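You operate a simulated robot arm through the tools that you are given. There is no shell and no other tool.

The job below is to be done with a simulated two-armed robot. You get a single attempt, and the scene is never put back.

JOB
Wash the red pen and stand it in the holder for its size.
Fine: wash it in the cleaner, then dab it dry on the felt.

The check looks at the end state, three seconds after you hand in, the way a careful person would. Anything else that was tipped, shoved, dropped, spilled or broken makes it a failure.

ROBOT AND FRAMES
Two 7-joint arms with four-finger grippers on one trunk that stands fixed in place. Base frame: the origin is at the foot of the trunk, x ahead of it, y to its left, z up. Readings come in m, rad, newtons and seconds.
The left shoulder is at [0.04, 0.181, 1.154], the right one opposite. With the tool pointing down near the work surface each hand reaches from about 0.28 to 0.82 m from the base axis, measured 20 degrees to its own side. Payload 3.67 kg a hand.
The TCP of each hand is the grasp point between the finger pads, 0.028 m short of the fingertips. In the tool frame z runs along the fingers and y along their closing line. The gripper opens to 0.112 m; its body begins 0.073 m behind the TCP.
Orientation is told as [roll, pitch, yaw] about the base's x, y, z axes, in that order, counted from this pose: with the fingers straight down and closing along the base's y, the tool's x points along the base's -x, its y along +y and its z along -z.

CONTROLS
- The arms move only by the tool move_arm. It takes "left_series", "right_series" or both (then of equal length, played together; a hand with none holds still); each is a list of rows, each an object of numbers (a shift or turn left out is 0, a gripper value left out holds the last): "tx", "ty", "tz": the shift along the base's x, y, z in units of 40 mm (1.0 is 40 mm); "ax", "ay", "az": the turn, a rotation vector about the base's x, y, z in units of 4 degrees (1.0 is 4 degrees). In form: [{"tx": .., "ty": .., "tz": .., "ax": .., "ay": .., "az": ..}, ...]. A call has 1 to 20 rows; each row shifts and turns the commanded pose from where the row before left it. "left_gripper" and "right_gripper" are, for a hand that has rows, the opening in per cent of the stroke, from 0 (shut) to 100 (fully open), set as the call begins (left out, the last holds). A call with a number of a shift or a turn outside -1 to 1 is refused whole. Rows are played at 5 a second. More than 0.05 m and 0.15 rad between two rows, or a gripper value outside its range, and nothing of the call is played. A pose out of reach is approached as far as the arm can. The call stops where the force on the tool passes 60 N (or 10 N more than at its start, if that is more) or the arm is blocked; 0.2 s more then pass. The fingers move at their own pace (about 0.0724 m/s each) and stop on an object; they squeeze with about 38 N. The grip force told is the motor's: it shows also when the fingers shut on nothing. Time passes only in rows, and 0.2 s behind the last, so rows that do not move let the fingers close. It gives the time, the measured TCP pose, the force on the tool (base axes), the opening and the grip force at its end, in the units of the frame above (readings bear some noise), with the torque about the TCP (base axes, N m) and any sound that the robot's microphone picked up.
- Cameras (640 x 400 px; columns grow to the right, rows downward): "scene" is now at [0.0943, -0.0427, 1.3765]; the picture's right is [-0.50, -0.87, 0.00], its down [-0.57, 0.33, -0.76] and it looks along [0.66, -0.38, -0.65] (base axes); focal length 334 px, centre (320, 200). "left" rides on the left gripper at [0.06, 0.018, -0.104] in its tool frame; the picture's right is [-0.29, 0.96, 0.00], its down [-0.80, -0.24, -0.55] and it looks along [-0.53, -0.16, 0.83] (tool axes); focal length 234 px, centre (320, 200). "right" rides on the right gripper at [0.06, -0.018, -0.104] in its tool frame; the picture's right is [0.29, 0.96, 0.00], its down [-0.80, 0.24, -0.55] and it looks along [-0.53, 0.16, 0.83] (tool axes); focal length 234 px, centre (320, 200). There is no depth. A picture from a camera that has moved, and an enlarged one, comes with that camera's place and axes in the base frame and with its lens.
- get_image(camera): a new picture of that camera. It takes no simulated time.
- move_column(by): moves the trunk up (or, below 0, down) by that many m; the arms and the scene camera ride with it, the base frame stays. It gives what a move gives, with no picture.
- pan_tilt(pan, tilt): turns the head with the scene camera to pan (to the left, within 1.501 rad either way) and tilt (down, from -0.506 to 1.204), counted from straight ahead of the robot. It gives what a move gives.
- close_up(camera, box): a new picture of the part [left, top, right, bottom] of that camera's present view, enlarged. It takes no simulated time.
- close_job(): hands the job in; it is judged then, once.

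Places have to be worked out from the pictures, the camera data and where the tool is seen. Open the grippers and draw the arms clear of the work before you hand the job in, unless the task says otherwise.

The tools are called by a JSON object that holds its "method" and its "body". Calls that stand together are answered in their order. move_arm: Moves the arms, as the interface text tells. Its arguments: {"type":"object","properties":{"left_series":{"type":"array"},"left_gripper":{"type":"number"},"right_series":{"type":"array"},"right_gripper":{"type":"number"}},"required":[]} The other tools are called the same way: move_column (by) moves the trunk up or down; pan_tilt (pan, tilt) turns the head that bears the scene camera; get_image (camera) takes a picture; close_up (camera, box) takes an enlarged picture of a part of a camera's view; close_job () hands the job in.

At the start:

```text
time: 0.0
left_eef_pos: [0.4288, -0.028, 1.062]
left_ee_rot: [-0.001, 0.0, 0.001]
left_contact_force: [-0.9, -0.1, 0.5]
left_wrist_torque: [0.02, 0.02, 0.0]
left_finger_gap: 0.1119
left_finger_force: 0.0
right_eef_pos: [0.411, -0.5695, 1.0603]
right_ee_rot: [0.0, 0.0, 0.0]
right_contact_force: [0.1, -0.1, 0.2]
right_wrist_torque: [0.02, -0.02, 0.0]
right_finger_gap: 0.112
right_finger_force: 0.0
trunk travel left (down, up): [-0.275, 0.239]
head pan, tilt (commanded): [-0.522, 0.712]
```

scene: 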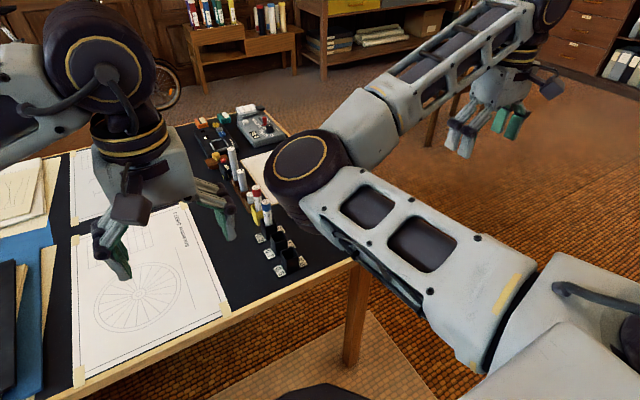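
right: 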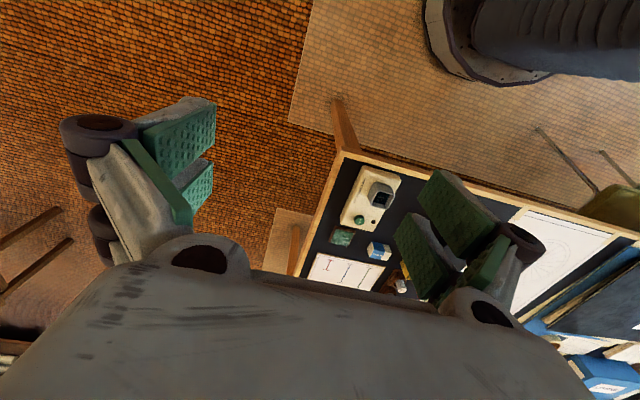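
left: 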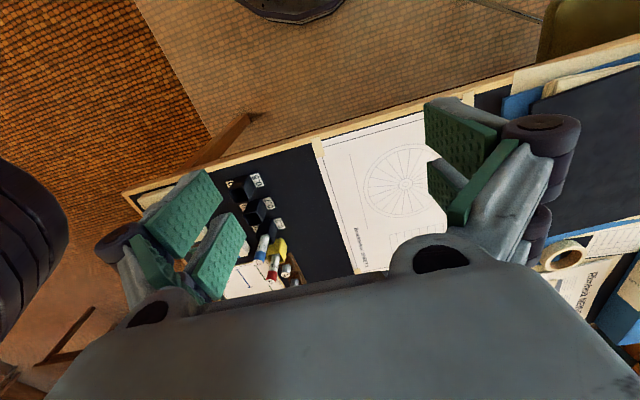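

The right arm blocks part of the scene view. I first take enlarged pictures of the table area to see what is on it.

{"method": "close_up", "body": {"camera": "scene", "box": [180, 90, 340, 190]}}

{"method": "close_up", "body": {"camera": "scene", "box": [200, 170, 360, 290]}}

{"method": "close_up", "body": {"camera": "right", "box": [280, 150, 440, 300]}}

{"method": "close_up", "body": {"camera": "left", "box": [180, 150, 340, 300]}}

```text
4.00 times, centred on (260, 140) of scene
camera zoom: at [0.0943, -0.0427, 1.3765], right [-0.5, -0.87, 0.0], down [-0.57, 0.33, -0.76], along [0.66, -0.38, -0.65], focal length 1337 px, centre (560, 440)
```

zoom: 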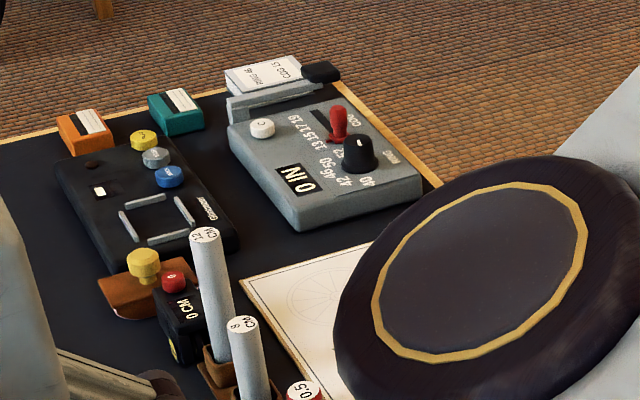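

```text
3.33 times, centred on (280, 230) of scene
camera zoom: at [0.0943, -0.0427, 1.3765], right [-0.5, -0.87, 0.0], down [-0.57, 0.33, -0.76], along [0.66, -0.38, -0.65], focal length 1114 px, centre (453, 100)
```

zoom: 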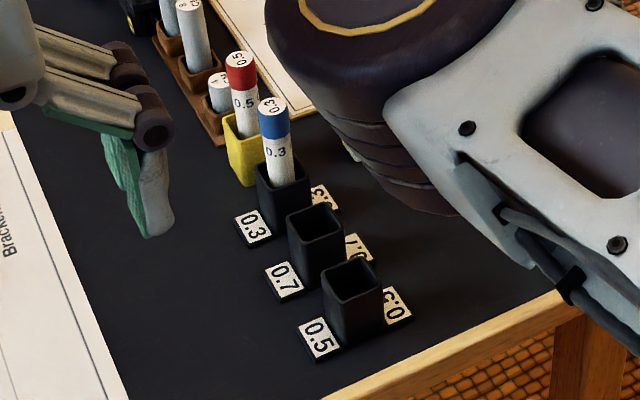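

```text
2.67 times, centred on (360, 225) of right
camera zoom: at [0.3518, -0.5858, 1.1635], right [-0.29, 0.96, 0.0], down [0.8, 0.24, 0.55], along [0.53, 0.16, -0.83], focal length 624 px, centre (213, 133)
```

zoom: 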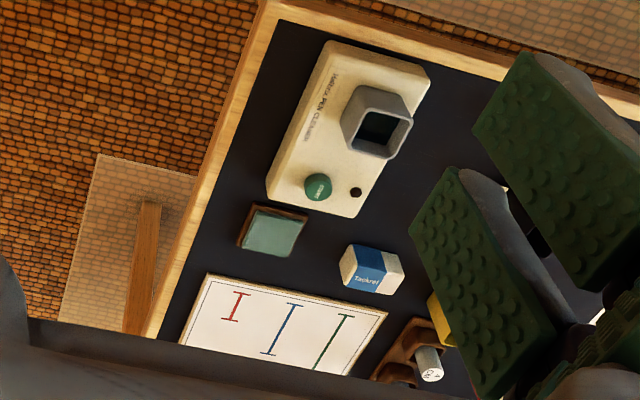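

```text
2.67 times, centred on (260, 225) of left
camera zoom: at [0.3662, -0.0101, 1.1666], right [0.29, 0.96, 0.0], down [0.8, -0.24, 0.55], along [0.53, -0.16, -0.83], focal length 624 px, centre (480, 133)
```

zoom: 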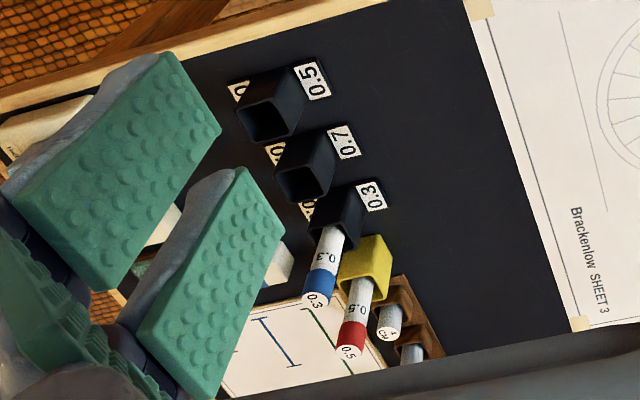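

The dirty red pen marked 0.5 seems to stand in a yellow holder, with the black 0.3 / 0.7 / 0.5 holders nearer to me, and the cleaner and felt to the right. I move the left arm off to the left, and swing the right hand outward and lower its elbow line out of the scene view.

{"method": "move_arm", "body": {"left_series": [{"ty": 1}, {"ty": 1}, {"ty": 1}, {"ty": 1}, {"ty": 1}, {"ty": 1}, {"ty": 1}, {"ty": 1}], "right_series": [{"ty": -1}, {"ty": -1}, {"ty": -1, "tx": -0.5}, {"ty": -1, "tx": -0.5}, {"tx": -0.5}, {"tx": -0.5}, {}, {}]}}

{"method": "get_image", "body": {"camera": "scene"}}

{"method": "get_image", "body": {"camera": "right"}}

```text
time: 1.8
left_eef_pos: [0.4265, 0.2934, 1.0629]
left_ee_rot: [-0.001, -0.003, 0.0]
left_contact_force: [-0.2, 0.5, 0.1]
left_wrist_torque: [0.0, -0.01, 0.01]
left_finger_gap: 0.1121
left_finger_force: 0.0
right_eef_pos: [0.3303, -0.7277, 1.0617]
right_ee_rot: [-0.001, -0.001, -0.002]
right_contact_force: [0.5, -0.2, 0.8]
right_wrist_torque: [-0.05, -0.02, -0.02]
right_finger_gap: 0.1119
right_finger_force: 0.1
trunk travel left (down, up): [-0.275, 0.239]
head pan, tilt (commanded): [-0.522, 0.712]
```

```text
taken
camera scene: at [0.0934, -0.0412, 1.3766], right [-0.5, -0.87, 0.0], down [-0.57, 0.33, -0.76], along [0.66, -0.38, -0.65], focal length 334 px, centre (320, 200)
```

scene: 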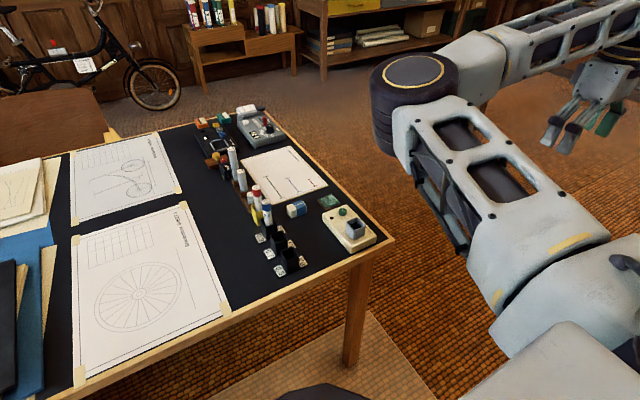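

```text
taken
camera right: at [0.2705, -0.7454, 1.1645], right [-0.29, 0.96, 0.0], down [0.8, 0.24, 0.55], along [0.53, 0.16, -0.83], focal length 234 px, centre (320, 200)
```

right: 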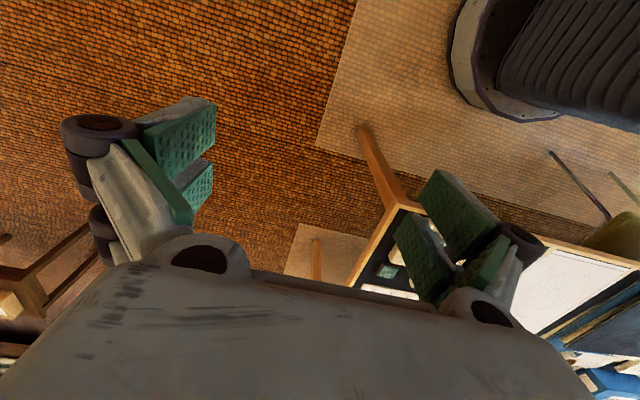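

Now the whole work area is visible from the scene camera, so I enlarge it to read labels and measure positions.

{"method": "close_up", "body": {"camera": "scene", "box": [230, 170, 310, 220]}}

{"method": "close_up", "body": {"camera": "scene", "box": [245, 215, 325, 285]}}

{"method": "close_up", "body": {"camera": "scene", "box": [310, 190, 390, 260]}}

{"method": "close_up", "body": {"camera": "scene", "box": [190, 100, 350, 200]}}

{"method": "close_up", "body": {"camera": "scene", "box": [230, 170, 390, 290]}}

```text
8.00 times, centred on (270, 195) of scene
camera zoom: at [0.0934, -0.0412, 1.3766], right [-0.5, -0.87, 0.0], down [-0.57, 0.33, -0.76], along [0.66, -0.38, -0.65], focal length 2673 px, centre (720, 240)
```

zoom: 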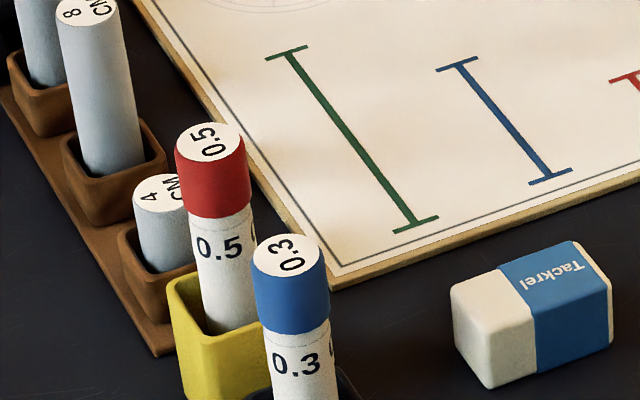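

```text
5.71 times, centred on (285, 250) of scene
camera zoom: at [0.0934, -0.0412, 1.3766], right [-0.5, -0.87, 0.0], down [-0.57, 0.33, -0.76], along [0.66, -0.38, -0.65], focal length 1910 px, centre (520, -86)
```

zoom: 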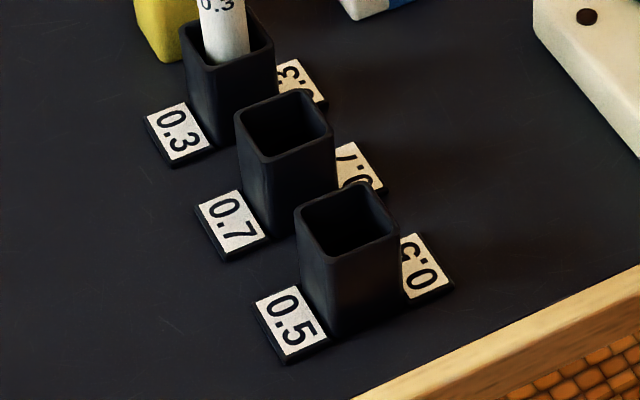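

```text
5.71 times, centred on (350, 225) of scene
camera zoom: at [0.0934, -0.0412, 1.3766], right [-0.5, -0.87, 0.0], down [-0.57, 0.33, -0.76], along [0.66, -0.38, -0.65], focal length 1910 px, centre (149, 57)
```

zoom: 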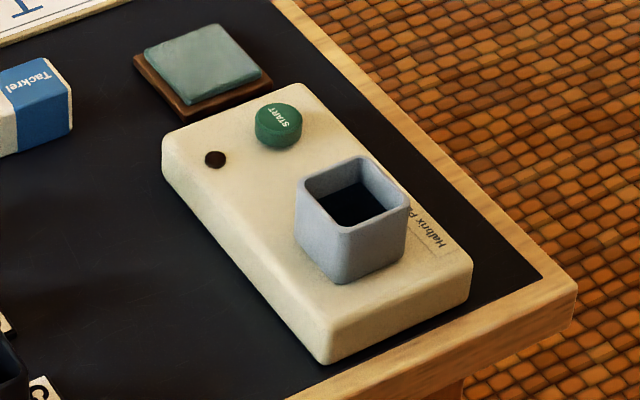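

```text
4.00 times, centred on (270, 150) of scene
camera zoom: at [0.0934, -0.0412, 1.3766], right [-0.5, -0.87, 0.0], down [-0.57, 0.33, -0.76], along [0.66, -0.38, -0.65], focal length 1337 px, centre (520, 400)
```

zoom: 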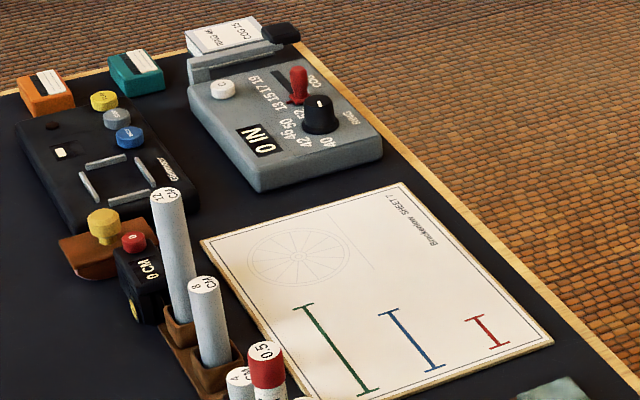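

```text
3.33 times, centred on (310, 230) of scene
camera zoom: at [0.0934, -0.0412, 1.3766], right [-0.5, -0.87, 0.0], down [-0.57, 0.33, -0.76], along [0.66, -0.38, -0.65], focal length 1114 px, centre (353, 100)
```

zoom: 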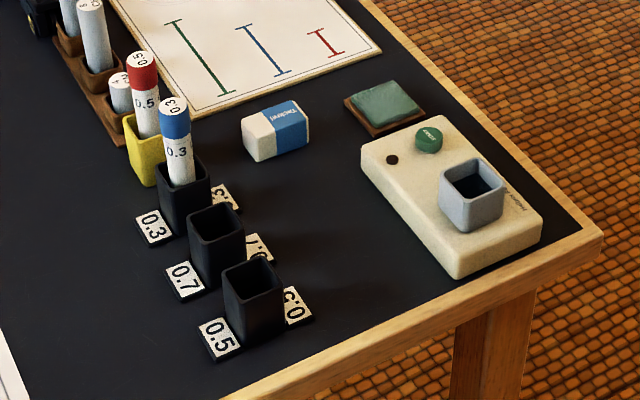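

The labels read 0.5, 0.7, 0.3 (both sides agree) and the red pen is marked 0.5, so its holder is the nearest one. Cleaner well is about (0.53,-0.42), START about (0.62,-0.42), felt about (0.69,-0.43). I move the right hand over the area for a second viewpoint to triangulate.

{"method": "move_arm", "body": {"right_series": [{"ty": 1}, {"ty": 1}, {"ty": 1}, {"ty": 1, "tx": 0.5}, {"ty": 1, "tx": 0.5}, {"ty": 1, "tx": 0.5}, {"ty": 1}, {"ty": 1}, {}, {}]}}

{"method": "get_image", "body": {"camera": "right"}}

{"method": "get_image", "body": {"camera": "scene"}}

```text
time: 4.0
left_eef_pos: [0.4267, 0.2922, 1.0648]
left_ee_rot: [0.0, -0.002, 0.001]
left_contact_force: [0.3, 0.4, 0.1]
left_wrist_torque: [0.03, 0.0, -0.01]
left_finger_gap: 0.112
left_finger_force: 0.0
right_eef_pos: [0.3937, -0.5041, 1.0608]
right_ee_rot: [0.0, 0.0, 0.0]
right_contact_force: [0.3, 0.3, 0.0]
right_wrist_torque: [0.04, 0.02, -0.02]
right_finger_gap: 0.1121
right_finger_force: 0.2
right hand out of reach, approached as far as the arm can: row 6, 7, 8
trunk travel left (down, up): [-0.275, 0.239]
head pan, tilt (commanded): [-0.522, 0.712]
```

```text
taken
camera right: at [0.3349, -0.5218, 1.1645], right [-0.29, 0.96, 0.0], down [0.8, 0.24, 0.55], along [0.53, 0.16, -0.83], focal length 234 px, centre (320, 200)
```

right: 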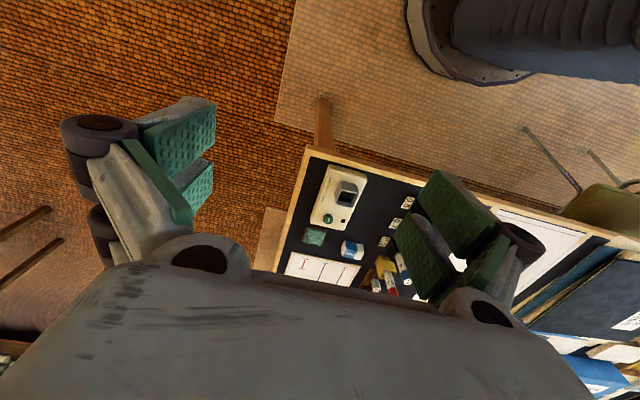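

```text
taken
camera scene: at [0.0941, -0.0424, 1.3765], right [-0.5, -0.87, 0.0], down [-0.57, 0.33, -0.76], along [0.66, -0.38, -0.65], focal length 334 px, centre (320, 200)
```

scene: 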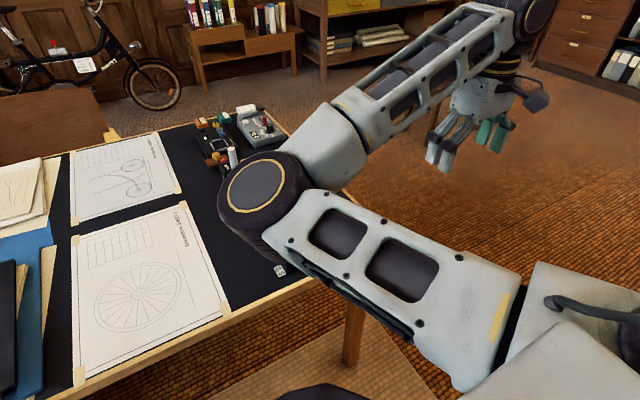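

The elbow folds inward and the hand was stopped at (0.39,-0.50) at this height, likely too close to the shoulder. I lower the hand in free air and push it forward a bit to see how reach changes; nothing is under it at z≈0.95.

{"method": "move_arm", "body": {"right_series": [{"tz": -1}, {"tz": -1}, {"tz": -0.5}, {}, {}]}}

{"method": "get_image", "body": {"camera": "right"}}

{"method": "get_image", "body": {"camera": "scene"}}

```text
time: 5.2
left_eef_pos: [0.4282, 0.2921, 1.0641]
left_ee_rot: [0.0, -0.001, -0.001]
left_contact_force: [0.3, -0.5, -0.1]
left_wrist_torque: [0.0, -0.02, 0.0]
left_finger_gap: 0.112
left_finger_force: 0.1
right_eef_pos: [0.3934, -0.5064, 0.9594]
right_ee_rot: [0.001, 0.0, 0.001]
right_contact_force: [0.0, -0.3, 0.7]
right_wrist_torque: [0.02, 0.01, 0.02]
right_finger_gap: 0.112
right_finger_force: 0.0
trunk travel left (down, up): [-0.275, 0.239]
head pan, tilt (commanded): [-0.522, 0.712]
```

```text
taken
camera right: at [0.3346, -0.5235, 1.0635], right [-0.29, 0.96, 0.0], down [0.8, 0.24, 0.55], along [0.53, 0.16, -0.83], focal length 234 px, centre (320, 200)
```

right: 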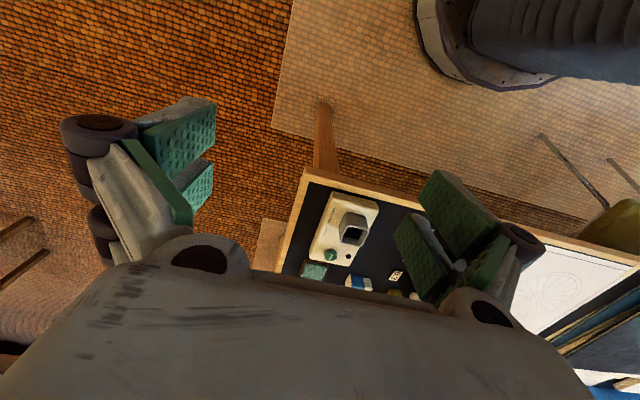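

```text
taken
camera scene: at [0.0943, -0.0426, 1.3765], right [-0.5, -0.87, 0.0], down [-0.57, 0.33, -0.76], along [0.66, -0.38, -0.65], focal length 334 px, centre (320, 200)
```

scene: 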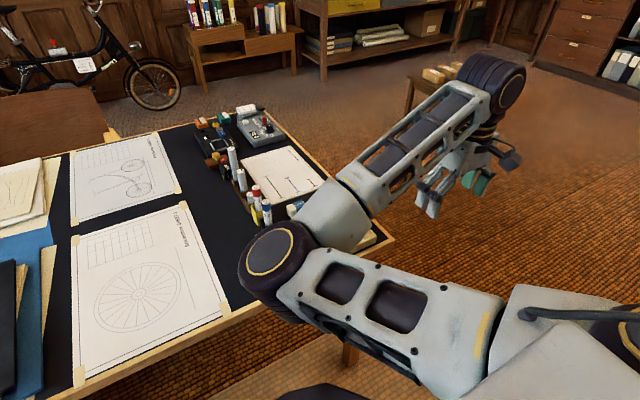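

The commanded pose resets to what was reached. I move the hand forward first (x≈0.51, still high above everything), then left toward y≈-0.32, to get the wrist view of pens and holders.

{"method": "move_arm", "body": {"right_series": [{"tx": 1, "tz": 0.5}, {"tx": 1, "tz": 0.5}, {"tx": 1, "tz": 0.5}, {"ty": 1}, {"ty": 1}, {"ty": 1}, {"ty": 1}, {}, {}]}}

{"method": "get_image", "body": {"camera": "right"}}

{"method": "get_image", "body": {"camera": "scene"}}

```text
time: 7.2
left_eef_pos: [0.4288, 0.293, 1.0633]
left_ee_rot: [0.002, -0.002, 0.0]
left_contact_force: [0.4, 0.0, -0.1]
left_wrist_torque: [-0.03, 0.0, 0.01]
left_finger_gap: 0.1119
left_finger_force: 0.1
right_eef_pos: [0.5723, -0.4425, 1.0097]
right_ee_rot: [0.001, -0.001, -0.001]
right_contact_force: [-0.9, 0.6, 0.0]
right_wrist_torque: [0.0, 0.01, -0.03]
right_finger_gap: 0.1119
right_finger_force: 0.0
right hand out of reach, approached as far as the arm can: row 4, 5, 6, 7
trunk travel left (down, up): [-0.275, 0.239]
head pan, tilt (commanded): [-0.522, 0.712]
```

```text
taken
camera right: at [0.5128, -0.4602, 1.1141], right [-0.29, 0.96, 0.0], down [0.8, 0.24, 0.55], along [0.53, 0.16, -0.83], focal length 234 px, centre (320, 200)
```

right: 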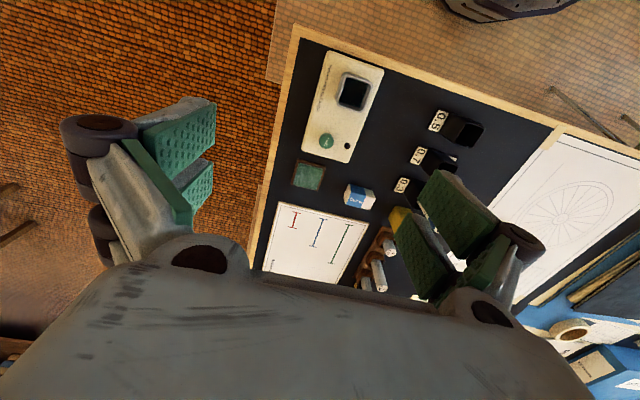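

```text
taken
camera scene: at [0.0944, -0.0423, 1.3765], right [-0.5, -0.87, 0.0], down [-0.57, 0.33, -0.76], along [0.66, -0.38, -0.65], focal length 334 px, centre (320, 200)
```

scene: 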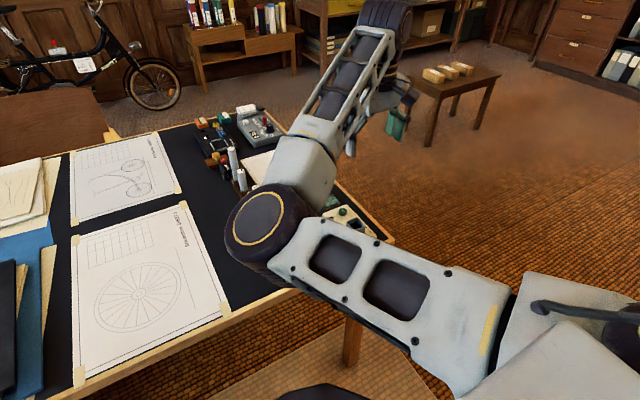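

The wrist view shows cleaner, felt, and holders clearly; the arm is stopped going left at this relative height. I raise the trunk by 0.12 m, which lifts the elbow well clear of the pens and puts the hand in its better working zone.

{"method": "move_column", "body": {"by": 0.12}}

{"method": "get_image", "body": {"camera": "right"}}

{"method": "get_image", "body": {"camera": "scene"}}

```text
time: 8.7
left_eef_pos: [0.4283, 0.2914, 1.1819]
left_ee_rot: [0.0, 0.0, -0.001]
left_contact_force: [0.5, 0.6, 0.1]
left_wrist_torque: [0.03, -0.02, 0.01]
left_finger_gap: 0.1121
left_finger_force: 0.0
right_eef_pos: [0.5729, -0.4419, 1.1305]
right_ee_rot: [0.0, 0.0, 0.0]
right_contact_force: [0.2, 0.5, 0.6]
right_wrist_torque: [0.01, 0.02, 0.0]
right_finger_gap: 0.1119
right_finger_force: 0.1
trunk travel left (down, up): [-0.395, 0.119]
head pan, tilt (commanded): [-0.522, 0.712]
```

```text
taken
camera right: at [0.5127, -0.4604, 1.2334], right [-0.29, 0.96, 0.0], down [0.8, 0.24, 0.55], along [0.53, 0.16, -0.83], focal length 234 px, centre (320, 200)
```

right: 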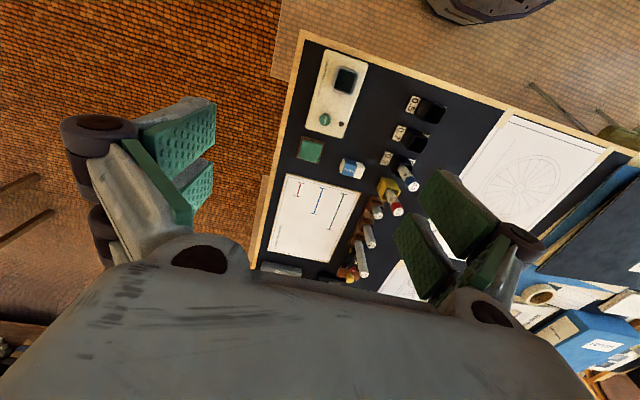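

```text
taken
camera scene: at [0.0945, -0.0425, 1.496], right [-0.5, -0.87, 0.0], down [-0.57, 0.33, -0.76], along [0.66, -0.38, -0.65], focal length 334 px, centre (320, 200)
```

scene: 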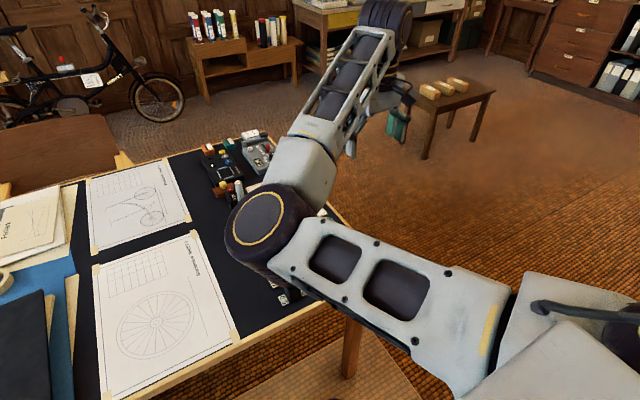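

This wrist view sees everything; I enlarge it to triangulate against the earlier clear scene view.

{"method": "close_up", "body": {"camera": "right", "box": [290, 40, 450, 140]}}

{"method": "close_up", "body": {"camera": "right", "box": [290, 130, 450, 230]}}

{"method": "close_up", "body": {"camera": "right", "box": [290, 50, 370, 100]}}

{"method": "close_up", "body": {"camera": "right", "box": [370, 85, 450, 135]}}

{"method": "close_up", "body": {"camera": "right", "box": [345, 165, 425, 215]}}

```text
4.00 times, centred on (370, 90) of right
camera zoom: at [0.5127, -0.4604, 1.2334], right [-0.29, 0.96, 0.0], down [0.8, 0.24, 0.55], along [0.53, 0.16, -0.83], focal length 937 px, centre (120, 640)
```

zoom: 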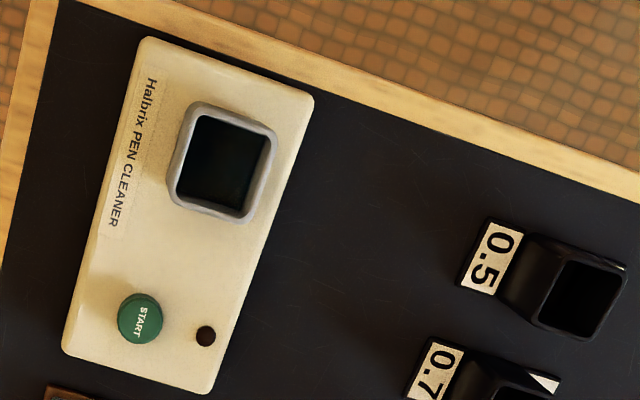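

```text
4.00 times, centred on (370, 180) of right
camera zoom: at [0.5127, -0.4604, 1.2334], right [-0.29, 0.96, 0.0], down [0.8, 0.24, 0.55], along [0.53, 0.16, -0.83], focal length 937 px, centre (120, 280)
```

zoom: 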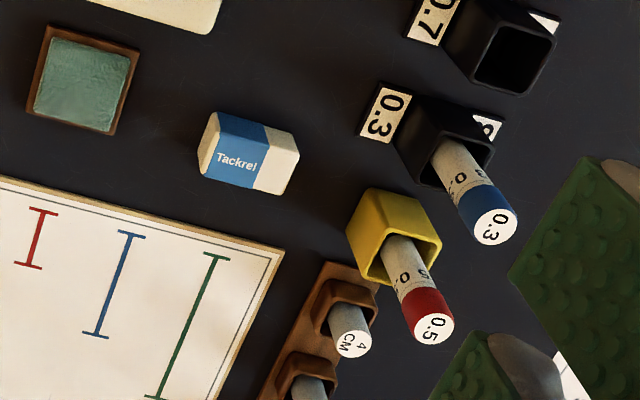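

```text
8.00 times, centred on (330, 75) of right
camera zoom: at [0.5127, -0.4604, 1.2334], right [-0.29, 0.96, 0.0], down [0.8, 0.24, 0.55], along [0.53, 0.16, -0.83], focal length 1873 px, centre (240, 1200)
```

zoom: 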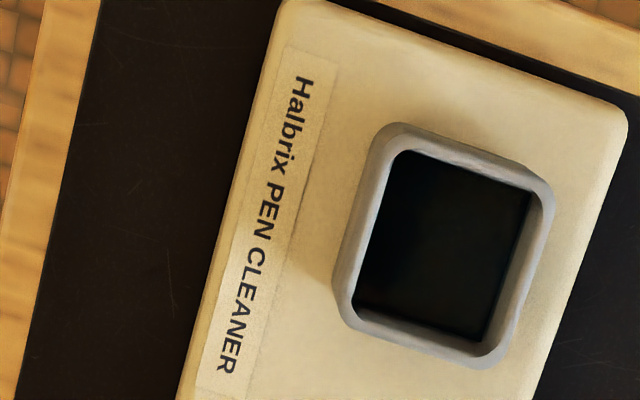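

```text
8.00 times, centred on (410, 110) of right
camera zoom: at [0.5127, -0.4604, 1.2334], right [-0.29, 0.96, 0.0], down [0.8, 0.24, 0.55], along [0.53, 0.16, -0.83], focal length 1873 px, centre (-400, 920)
```

zoom: 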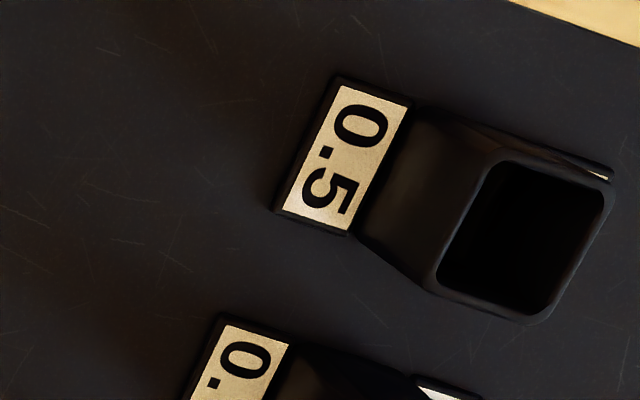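

```text
8.00 times, centred on (385, 190) of right
camera zoom: at [0.5127, -0.4604, 1.2334], right [-0.29, 0.96, 0.0], down [0.8, 0.24, 0.55], along [0.53, 0.16, -0.83], focal length 1873 px, centre (-200, 280)
```

zoom: 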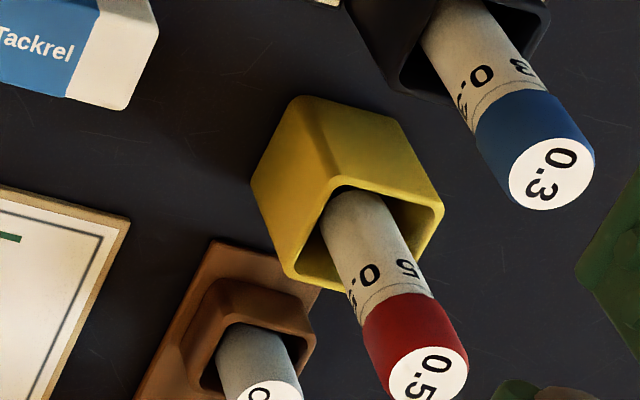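

Triangulation: red pen top ≈ (0.734, -0.229, 0.855), blue pen ≈ (0.674,-0.229), 0.5 holder ≈ (0.555,-0.228) rim z≈0.792, well ≈ (0.550,-0.404) rim z≈0.798, START ≈ (0.6255,-0.4166,0.776), felt ≈ (0.70,-0.423). I lower the hand to z≈1.01 and go towards a spot above the red pen.

{"method": "move_arm", "body": {"right_series": [{"tz": -1}, {"tz": -1}, {"tz": -1}, {"ty": 1, "tx": 0.8}, {"ty": 1, "tx": 0.8}, {"ty": 1, "tx": 0.8}, {"ty": 1, "tx": 0.8}, {}, {}]}}

{"method": "get_image", "body": {"camera": "right"}}

{"method": "get_image", "body": {"camera": "scene"}}

```text
refused: row 4 steps farther than a row can; nothing moved
```

```text
taken
camera right: at [0.5127, -0.4604, 1.2334], right [-0.29, 0.96, 0.0], down [0.8, 0.24, 0.55], along [0.53, 0.16, -0.83], focal length 234 px, centre (320, 200)
```

right: 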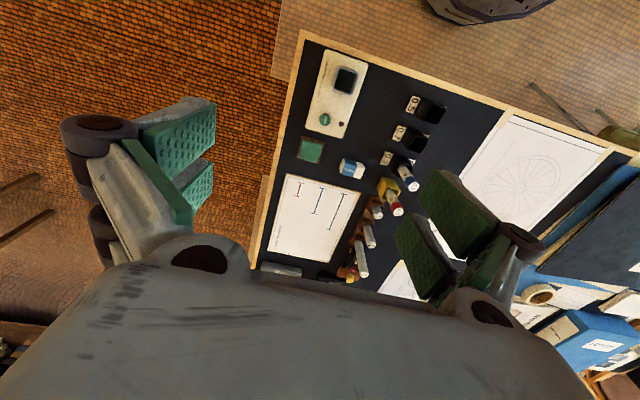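

```text
taken
camera scene: at [0.0945, -0.0425, 1.496], right [-0.5, -0.87, 0.0], down [-0.57, 0.33, -0.76], along [0.66, -0.38, -0.65], focal length 334 px, centre (320, 200)
```

scene: 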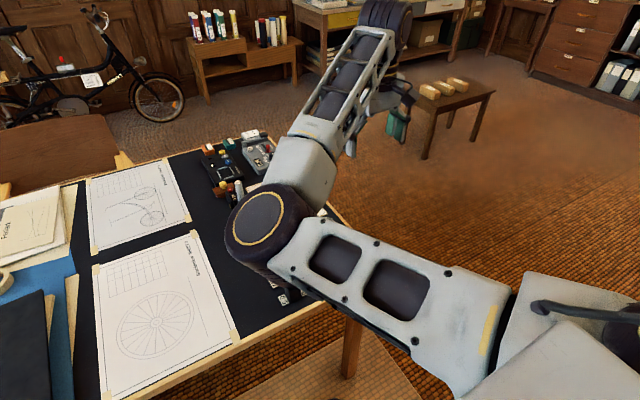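

The step was too long per row, so I keep each row's combined shift under 50 mm. Lower to z≈1.01, then diagonally toward the red pen.

{"method": "move_arm", "body": {"right_series": [{"tz": -1}, {"tz": -1}, {"tz": -1}, {"ty": 0.8, "tx": 0.6}, {"ty": 0.8, "tx": 0.6}, {"ty": 0.8, "tx": 0.6}, {"ty": 0.8, "tx": 0.6}, {}, {}]}}

{"method": "get_image", "body": {"camera": "right"}}

{"method": "get_image", "body": {"camera": "scene"}}

```text
time: 10.7
left_eef_pos: [0.4275, 0.2937, 1.1833]
left_ee_rot: [0.001, -0.002, 0.001]
left_contact_force: [-0.5, -0.4, 0.3]
left_wrist_torque: [-0.02, -0.02, 0.02]
left_finger_gap: 0.1121
left_finger_force: 0.1
right_eef_pos: [0.6686, -0.3254, 1.0124]
right_ee_rot: [-0.006, -0.004, -0.012]
right_contact_force: [1.0, 0.5, 0.4]
right_wrist_torque: [0.0, 0.01, 0.03]
right_finger_gap: 0.1119
right_finger_force: 0.0
trunk travel left (down, up): [-0.395, 0.119]
head pan, tilt (commanded): [-0.522, 0.712]
```

```text
taken
camera right: at [0.6093, -0.3411, 1.1161], right [-0.28, 0.96, -0.01], down [0.8, 0.23, 0.55], along [0.54, 0.15, -0.83], focal length 234 px, centre (320, 200)
```

right: 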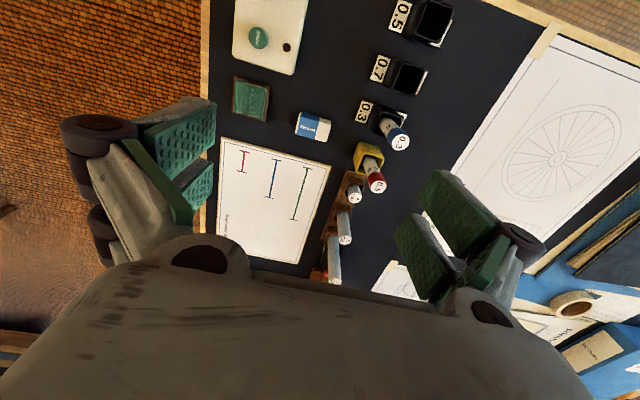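

```text
taken
camera scene: at [0.0944, -0.0425, 1.496], right [-0.5, -0.87, 0.0], down [-0.57, 0.33, -0.76], along [0.66, -0.38, -0.65], focal length 334 px, centre (320, 200)
```

scene: 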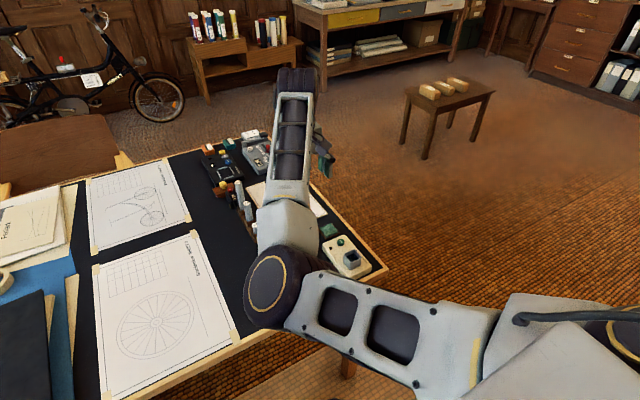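

The hand now reaches; elbow is about z≈1.07, well clear. I refine the pen position from this nearer view.

{"method": "close_up", "body": {"camera": "right", "box": [335, 120, 415, 200]}}

{"method": "close_up", "body": {"camera": "right", "box": [360, 0, 480, 90]}}

```text
5.00 times, centred on (375, 160) of right
camera zoom: at [0.6093, -0.3411, 1.1161], right [-0.28, 0.96, -0.01], down [0.8, 0.23, 0.55], along [0.54, 0.15, -0.83], focal length 1171 px, centre (45, 400)
```

zoom: 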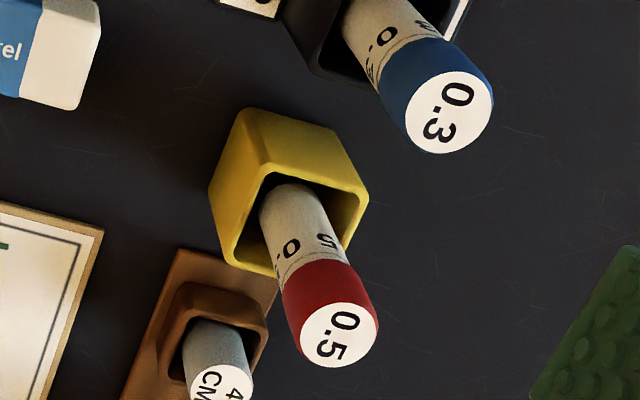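

```text
4.44 times, centred on (420, 45) of right
camera zoom: at [0.6093, -0.3411, 1.1161], right [-0.28, 0.96, -0.01], down [0.8, 0.23, 0.55], along [0.54, 0.15, -0.83], focal length 1041 px, centre (-124, 889)
```

zoom: 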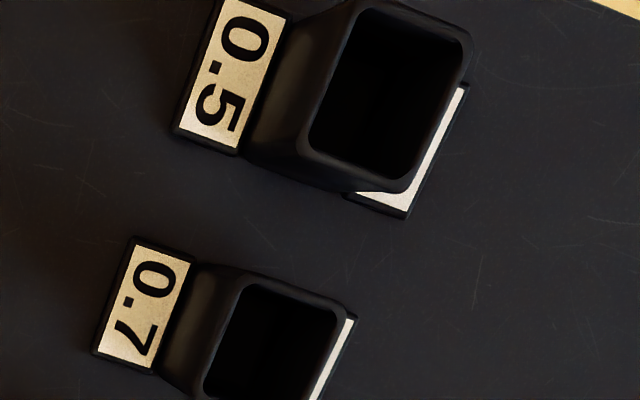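

Pen refined to about (0.735,-0.2285), neighbours 60 mm away on each side along x, so closing along y is safe. I move above it with the fingers open and stop at z≈0.93 (tips above the pen top).

{"method": "move_arm", "body": {"right_series": [{"tx": 0.553, "ty": 0.8075}, {"tx": 0.553, "ty": 0.8075}, {"tx": 0.553, "ty": 0.8075}, {"tz": -0.7}, {"tz": -0.7}, {"tz": -0.66}, {}, {}]}}

{"method": "get_image", "body": {"camera": "right"}}

{"method": "get_image", "body": {"camera": "scene"}}

```text
time: 12.5
left_eef_pos: [0.4288, 0.2932, 1.1833]
left_ee_rot: [-0.001, -0.003, -0.001]
left_contact_force: [-0.6, -0.9, -0.2]
left_wrist_torque: [0.04, 0.03, 0.04]
left_finger_gap: 0.1119
left_finger_force: 0.1
right_eef_pos: [0.735, -0.2207, 0.9268]
right_ee_rot: [0.0, 0.001, -0.002]
right_contact_force: [0.0, 0.4, 0.9]
right_wrist_torque: [0.0, -0.01, -0.01]
right_finger_gap: 0.112
right_finger_force: 0.0
trunk travel left (down, up): [-0.395, 0.119]
head pan, tilt (commanded): [-0.522, 0.712]
```

```text
taken
camera right: at [0.6753, -0.2372, 1.0305], right [-0.28, 0.96, 0.0], down [0.8, 0.24, 0.55], along [0.53, 0.16, -0.83], focal length 234 px, centre (320, 200)
```

right: 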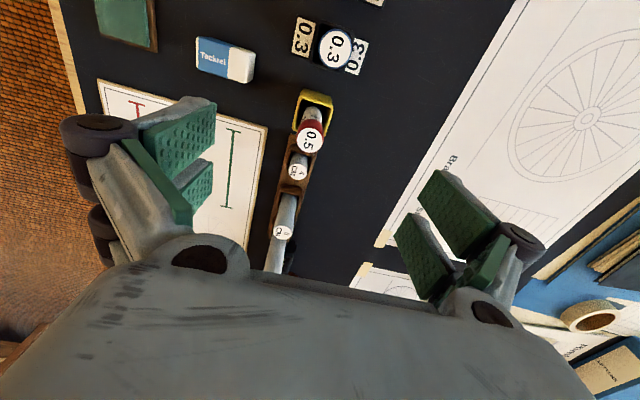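

```text
taken
camera scene: at [0.0944, -0.0423, 1.496], right [-0.5, -0.87, 0.0], down [-0.57, 0.33, -0.76], along [0.66, -0.38, -0.65], focal length 334 px, centre (320, 200)
```

scene: 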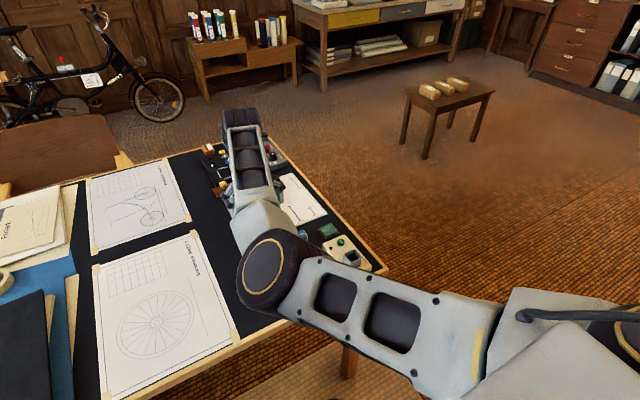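

The hand is over the pen, slightly left of it (y −0.2207). I enlarge to measure the remaining offset.

{"method": "close_up", "body": {"camera": "right", "box": [270, 80, 350, 180]}}

```text
4.00 times, centred on (310, 130) of right
camera zoom: at [0.6753, -0.2372, 1.0305], right [-0.28, 0.96, 0.0], down [0.8, 0.24, 0.55], along [0.53, 0.16, -0.83], focal length 937 px, centre (360, 480)
```

zoom: 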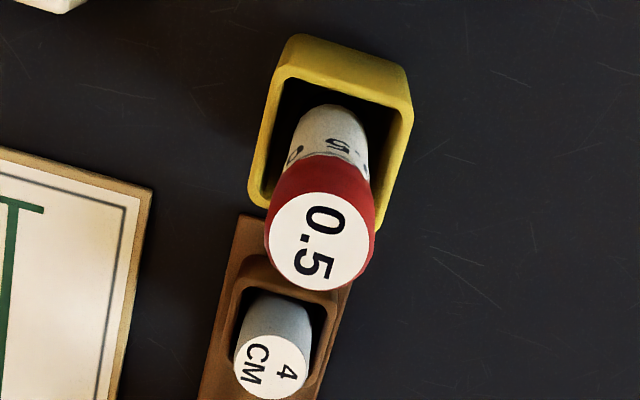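

Pen centre (0.7364,-0.2268), upright and centred in the yellow holder. I correct by +1.4 mm x, −6 mm y, and descend to z≈0.835 with fingers wide open, then look again before closing.

{"method": "move_arm", "body": {"right_series": [{"tx": 0.035, "ty": -0.15}, {"tz": -0.6}, {"tz": -0.6}, {"tz": -0.6}, {"tz": -0.5}, {}, {}]}}

{"method": "get_image", "body": {"camera": "right"}}

{"method": "get_image", "body": {"camera": "scene"}}

```text
time: 14.1
left_eef_pos: [0.4272, 0.2926, 1.1827]
left_ee_rot: [0.001, -0.004, 0.0]
left_contact_force: [-0.6, 0.1, -0.7]
left_wrist_torque: [0.0, -0.03, -0.01]
left_finger_gap: 0.1121
left_finger_force: 0.0
right_eef_pos: [0.7354, -0.2238, 0.835]
right_ee_rot: [0.0, -0.002, 0.0]
right_contact_force: [0.5, 0.1, 0.5]
right_wrist_torque: [-0.01, 0.01, -0.03]
right_finger_gap: 0.1119
right_finger_force: 0.1
trunk travel left (down, up): [-0.395, 0.119]
head pan, tilt (commanded): [-0.522, 0.712]
```

```text
taken
camera right: at [0.6764, -0.2413, 0.9389], right [-0.29, 0.96, 0.0], down [0.8, 0.24, 0.55], along [0.53, 0.16, -0.83], focal length 234 px, centre (320, 200)
```

right: 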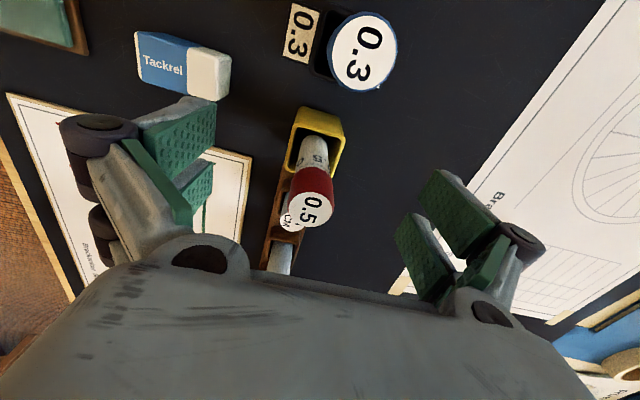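

```text
taken
camera scene: at [0.0945, -0.0426, 1.4959], right [-0.5, -0.87, 0.0], down [-0.57, 0.33, -0.76], along [0.66, -0.38, -0.65], focal length 334 px, centre (320, 200)
```

scene: 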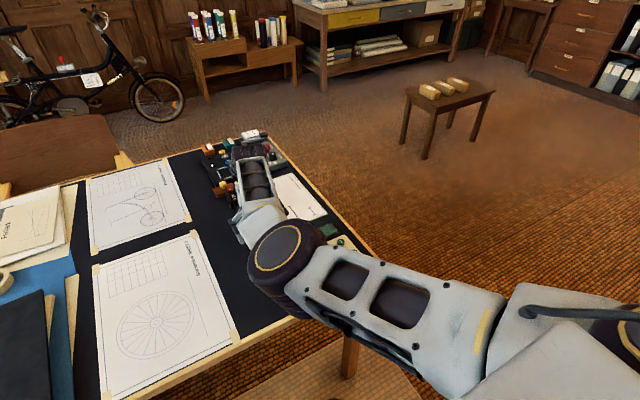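

Reading says y≈-0.2235. I measure the pen relative to the fingers again at this height.

{"method": "close_up", "body": {"camera": "right", "box": [260, 90, 380, 240]}}

```text
2.67 times, centred on (320, 165) of right
camera zoom: at [0.6764, -0.2413, 0.9389], right [-0.29, 0.96, 0.0], down [0.8, 0.24, 0.55], along [0.53, 0.16, -0.83], focal length 624 px, centre (320, 293)
```

zoom: 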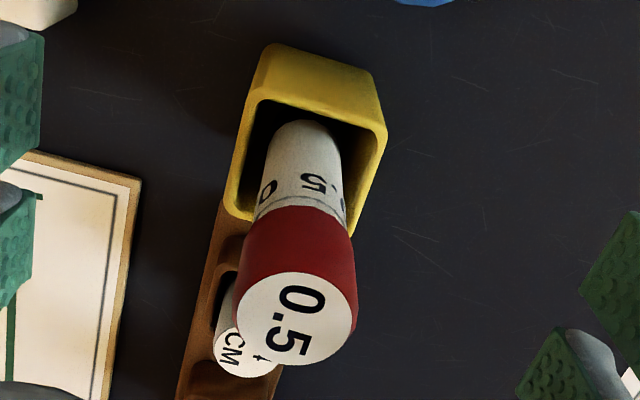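

Pen top projects about 3.8 mm to the −y side of the finger centre. I shift by that amount and check.

{"method": "move_arm", "body": {"right_series": [{"ty": -0.095}, {}, {}, {}]}}

{"method": "close_up", "body": {"camera": "right", "box": [260, 90, 380, 240]}}

```text
time: 15.1
left_eef_pos: [0.4282, 0.2922, 1.1829]
left_ee_rot: [0.001, -0.002, -0.001]
left_contact_force: [-0.7, 0.9, 0.0]
left_wrist_torque: [0.03, 0.0, -0.04]
left_finger_gap: 0.1119
left_finger_force: 0.1
right_eef_pos: [0.7347, -0.229, 0.8356]
right_ee_rot: [-0.001, 0.0, 0.001]
right_contact_force: [-0.2, -0.1, 0.3]
right_wrist_torque: [-0.04, 0.05, 0.06]
right_finger_gap: 0.1121
right_finger_force: 0.0
trunk travel left (down, up): [-0.395, 0.119]
head pan, tilt (commanded): [-0.522, 0.712]
```

```text
2.67 times, centred on (320, 165) of right
camera zoom: at [0.6761, -0.2452, 0.939], right [-0.29, 0.96, 0.0], down [0.8, 0.24, 0.55], along [0.53, 0.16, -0.83], focal length 624 px, centre (320, 293)
```

zoom: 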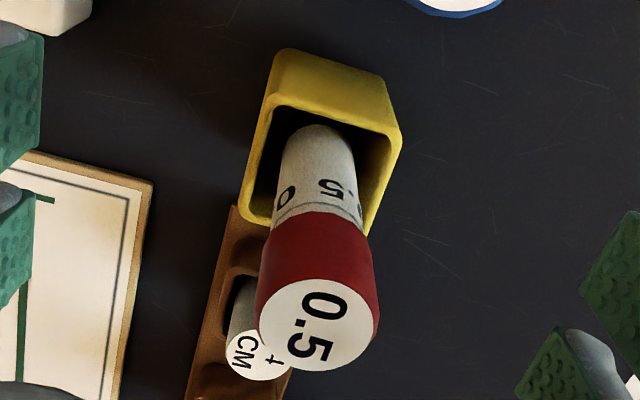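

The pen top now sits on the finger centre line. I close the gripper and wait with still rows.

{"method": "move_arm", "body": {"right_series": [{}, {}, {}, {}, {}, {}], "right_gripper": 0}}

{"method": "get_image", "body": {"camera": "right"}}

```text
time: 16.5
left_eef_pos: [0.4266, 0.293, 1.1835]
left_ee_rot: [0.001, -0.001, 0.001]
left_contact_force: [-0.9, 0.6, 0.0]
left_wrist_torque: [-0.02, 0.02, 0.02]
left_finger_gap: 0.112
left_finger_force: 0.1
right_eef_pos: [0.7345, -0.2283, 0.8344]
right_ee_rot: [0.0, 0.0, 0.0]
right_contact_force: [0.2, -1.0, 1.0]
right_wrist_torque: [0.0, 0.03, 0.03]
right_finger_gap: 0.0156
right_finger_force: 38.4
trunk travel left (down, up): [-0.395, 0.119]
head pan, tilt (commanded): [-0.522, 0.712]
```

```text
taken
camera right: at [0.6761, -0.2452, 0.9389], right [-0.29, 0.96, 0.0], down [0.8, 0.24, 0.55], along [0.53, 0.16, -0.83], focal length 234 px, centre (320, 200)
```

right: 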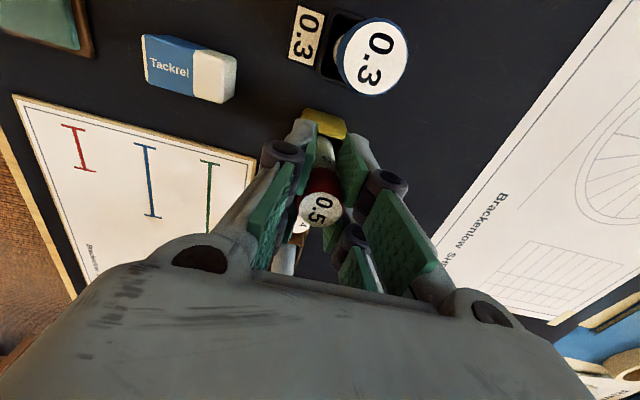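

The pen is gripped (38 N, gap 15.6 mm). I lift it straight up 120 mm and look.

{"method": "move_arm", "body": {"right_series": [{"tz": 0.5}, {"tz": 0.5}, {"tz": 0.5}, {"tz": 0.5}, {"tz": 0.5}, {"tz": 0.5}, {}, {}]}}

{"method": "get_image", "body": {"camera": "right"}}

{"method": "get_image", "body": {"camera": "scene"}}

```text
time: 18.3
left_eef_pos: [0.4279, 0.2936, 1.1828]
left_ee_rot: [0.0, -0.003, 0.002]
left_contact_force: [0.0, 0.1, -0.4]
left_wrist_torque: [0.0, 0.0, -0.04]
left_finger_gap: 0.1119
left_finger_force: 0.0
right_eef_pos: [0.7371, -0.2278, 0.9554]
right_ee_rot: [0.0, 0.001, -0.001]
right_contact_force: [-0.6, 0.0, -0.6]
right_wrist_torque: [-0.02, -0.02, 0.01]
right_finger_gap: 0.0158
right_finger_force: 38.2
trunk travel left (down, up): [-0.395, 0.119]
head pan, tilt (commanded): [-0.522, 0.712]
```

```text
taken
camera right: at [0.6765, -0.2455, 1.0594], right [-0.29, 0.96, 0.0], down [0.8, 0.24, 0.55], along [0.53, 0.16, -0.83], focal length 234 px, centre (320, 200)
```

right: 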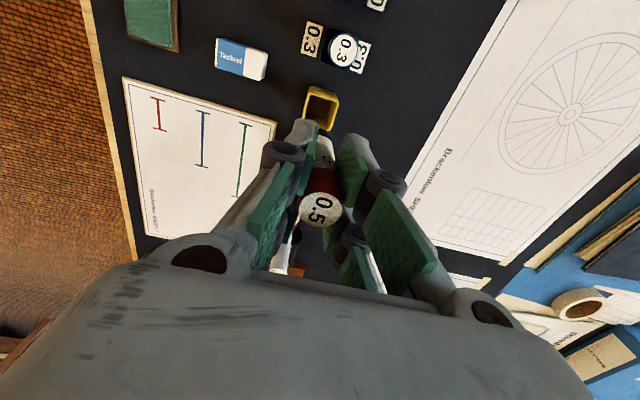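

```text
taken
camera scene: at [0.0944, -0.0426, 1.4959], right [-0.5, -0.87, 0.0], down [-0.57, 0.33, -0.76], along [0.66, -0.38, -0.65], focal length 334 px, centre (320, 200)
```

scene: 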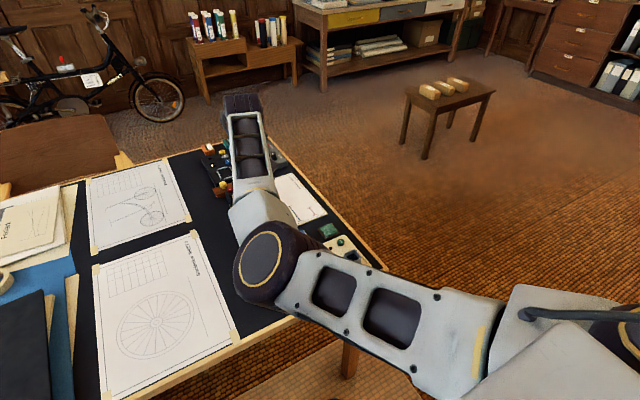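

Pen lifted clean and the yellow holder stayed put. I carry it at this height to above the cleaner well (0.552,-0.404).

{"method": "move_arm", "body": {"right_series": [{"tx": -0.769, "ty": -0.735}, {"tx": -0.769, "ty": -0.735}, {"tx": -0.769, "ty": -0.735}, {"tx": -0.769, "ty": -0.735}, {"tx": -0.769, "ty": -0.735}, {"tx": -0.769, "ty": -0.735}, {}, {}, {}]}}

{"method": "get_image", "body": {"camera": "right"}}

{"method": "get_image", "body": {"camera": "scene"}}

```text
time: 20.5
left_eef_pos: [0.4281, 0.2936, 1.1826]
left_ee_rot: [0.001, -0.002, 0.0]
left_contact_force: [0.6, -0.6, -0.1]
left_wrist_torque: [0.0, -0.01, -0.01]
left_finger_gap: 0.112
left_finger_force: 0.0
right_eef_pos: [0.5505, -0.439, 0.971]
right_ee_rot: [-0.042, -0.016, -0.043]
right_contact_force: [0.6, 0.2, 0.6]
right_wrist_torque: [0.0, 0.03, -0.03]
right_finger_gap: 0.0157
right_finger_force: 37.9
trunk travel left (down, up): [-0.395, 0.119]
head pan, tilt (commanded): [-0.522, 0.712]
stopped in row 9 (right hand): the arm was blocked; the commanded pose is now the measured one
```

```text
taken
camera right: at [0.4879, -0.4498, 1.0744], right [-0.25, 0.97, -0.04], down [0.8, 0.23, 0.56], along [0.55, 0.1, -0.83], focal length 234 px, centre (320, 200)
```

right: 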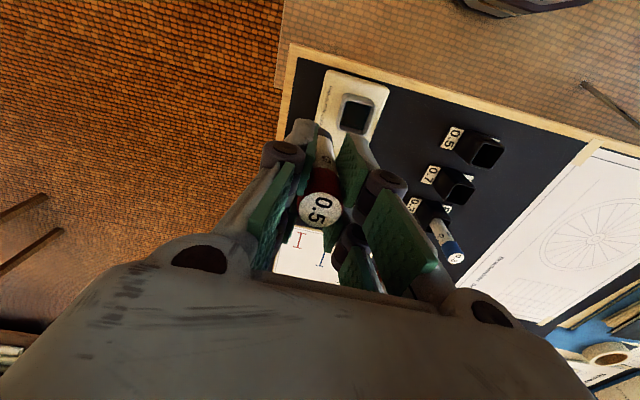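

```text
taken
camera scene: at [0.0945, -0.0425, 1.4959], right [-0.5, -0.87, 0.0], down [-0.57, 0.33, -0.76], along [0.66, -0.38, -0.65], focal length 334 px, centre (320, 200)
```

scene: 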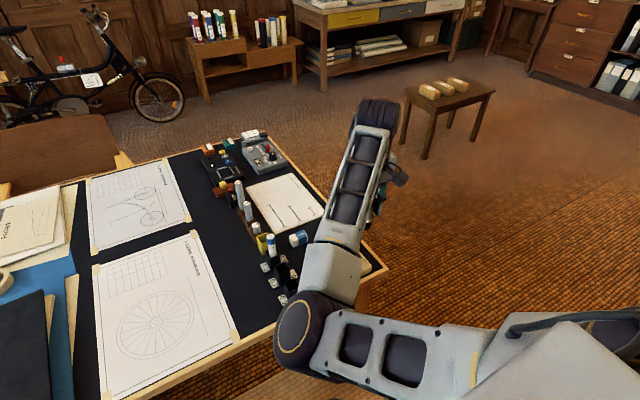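

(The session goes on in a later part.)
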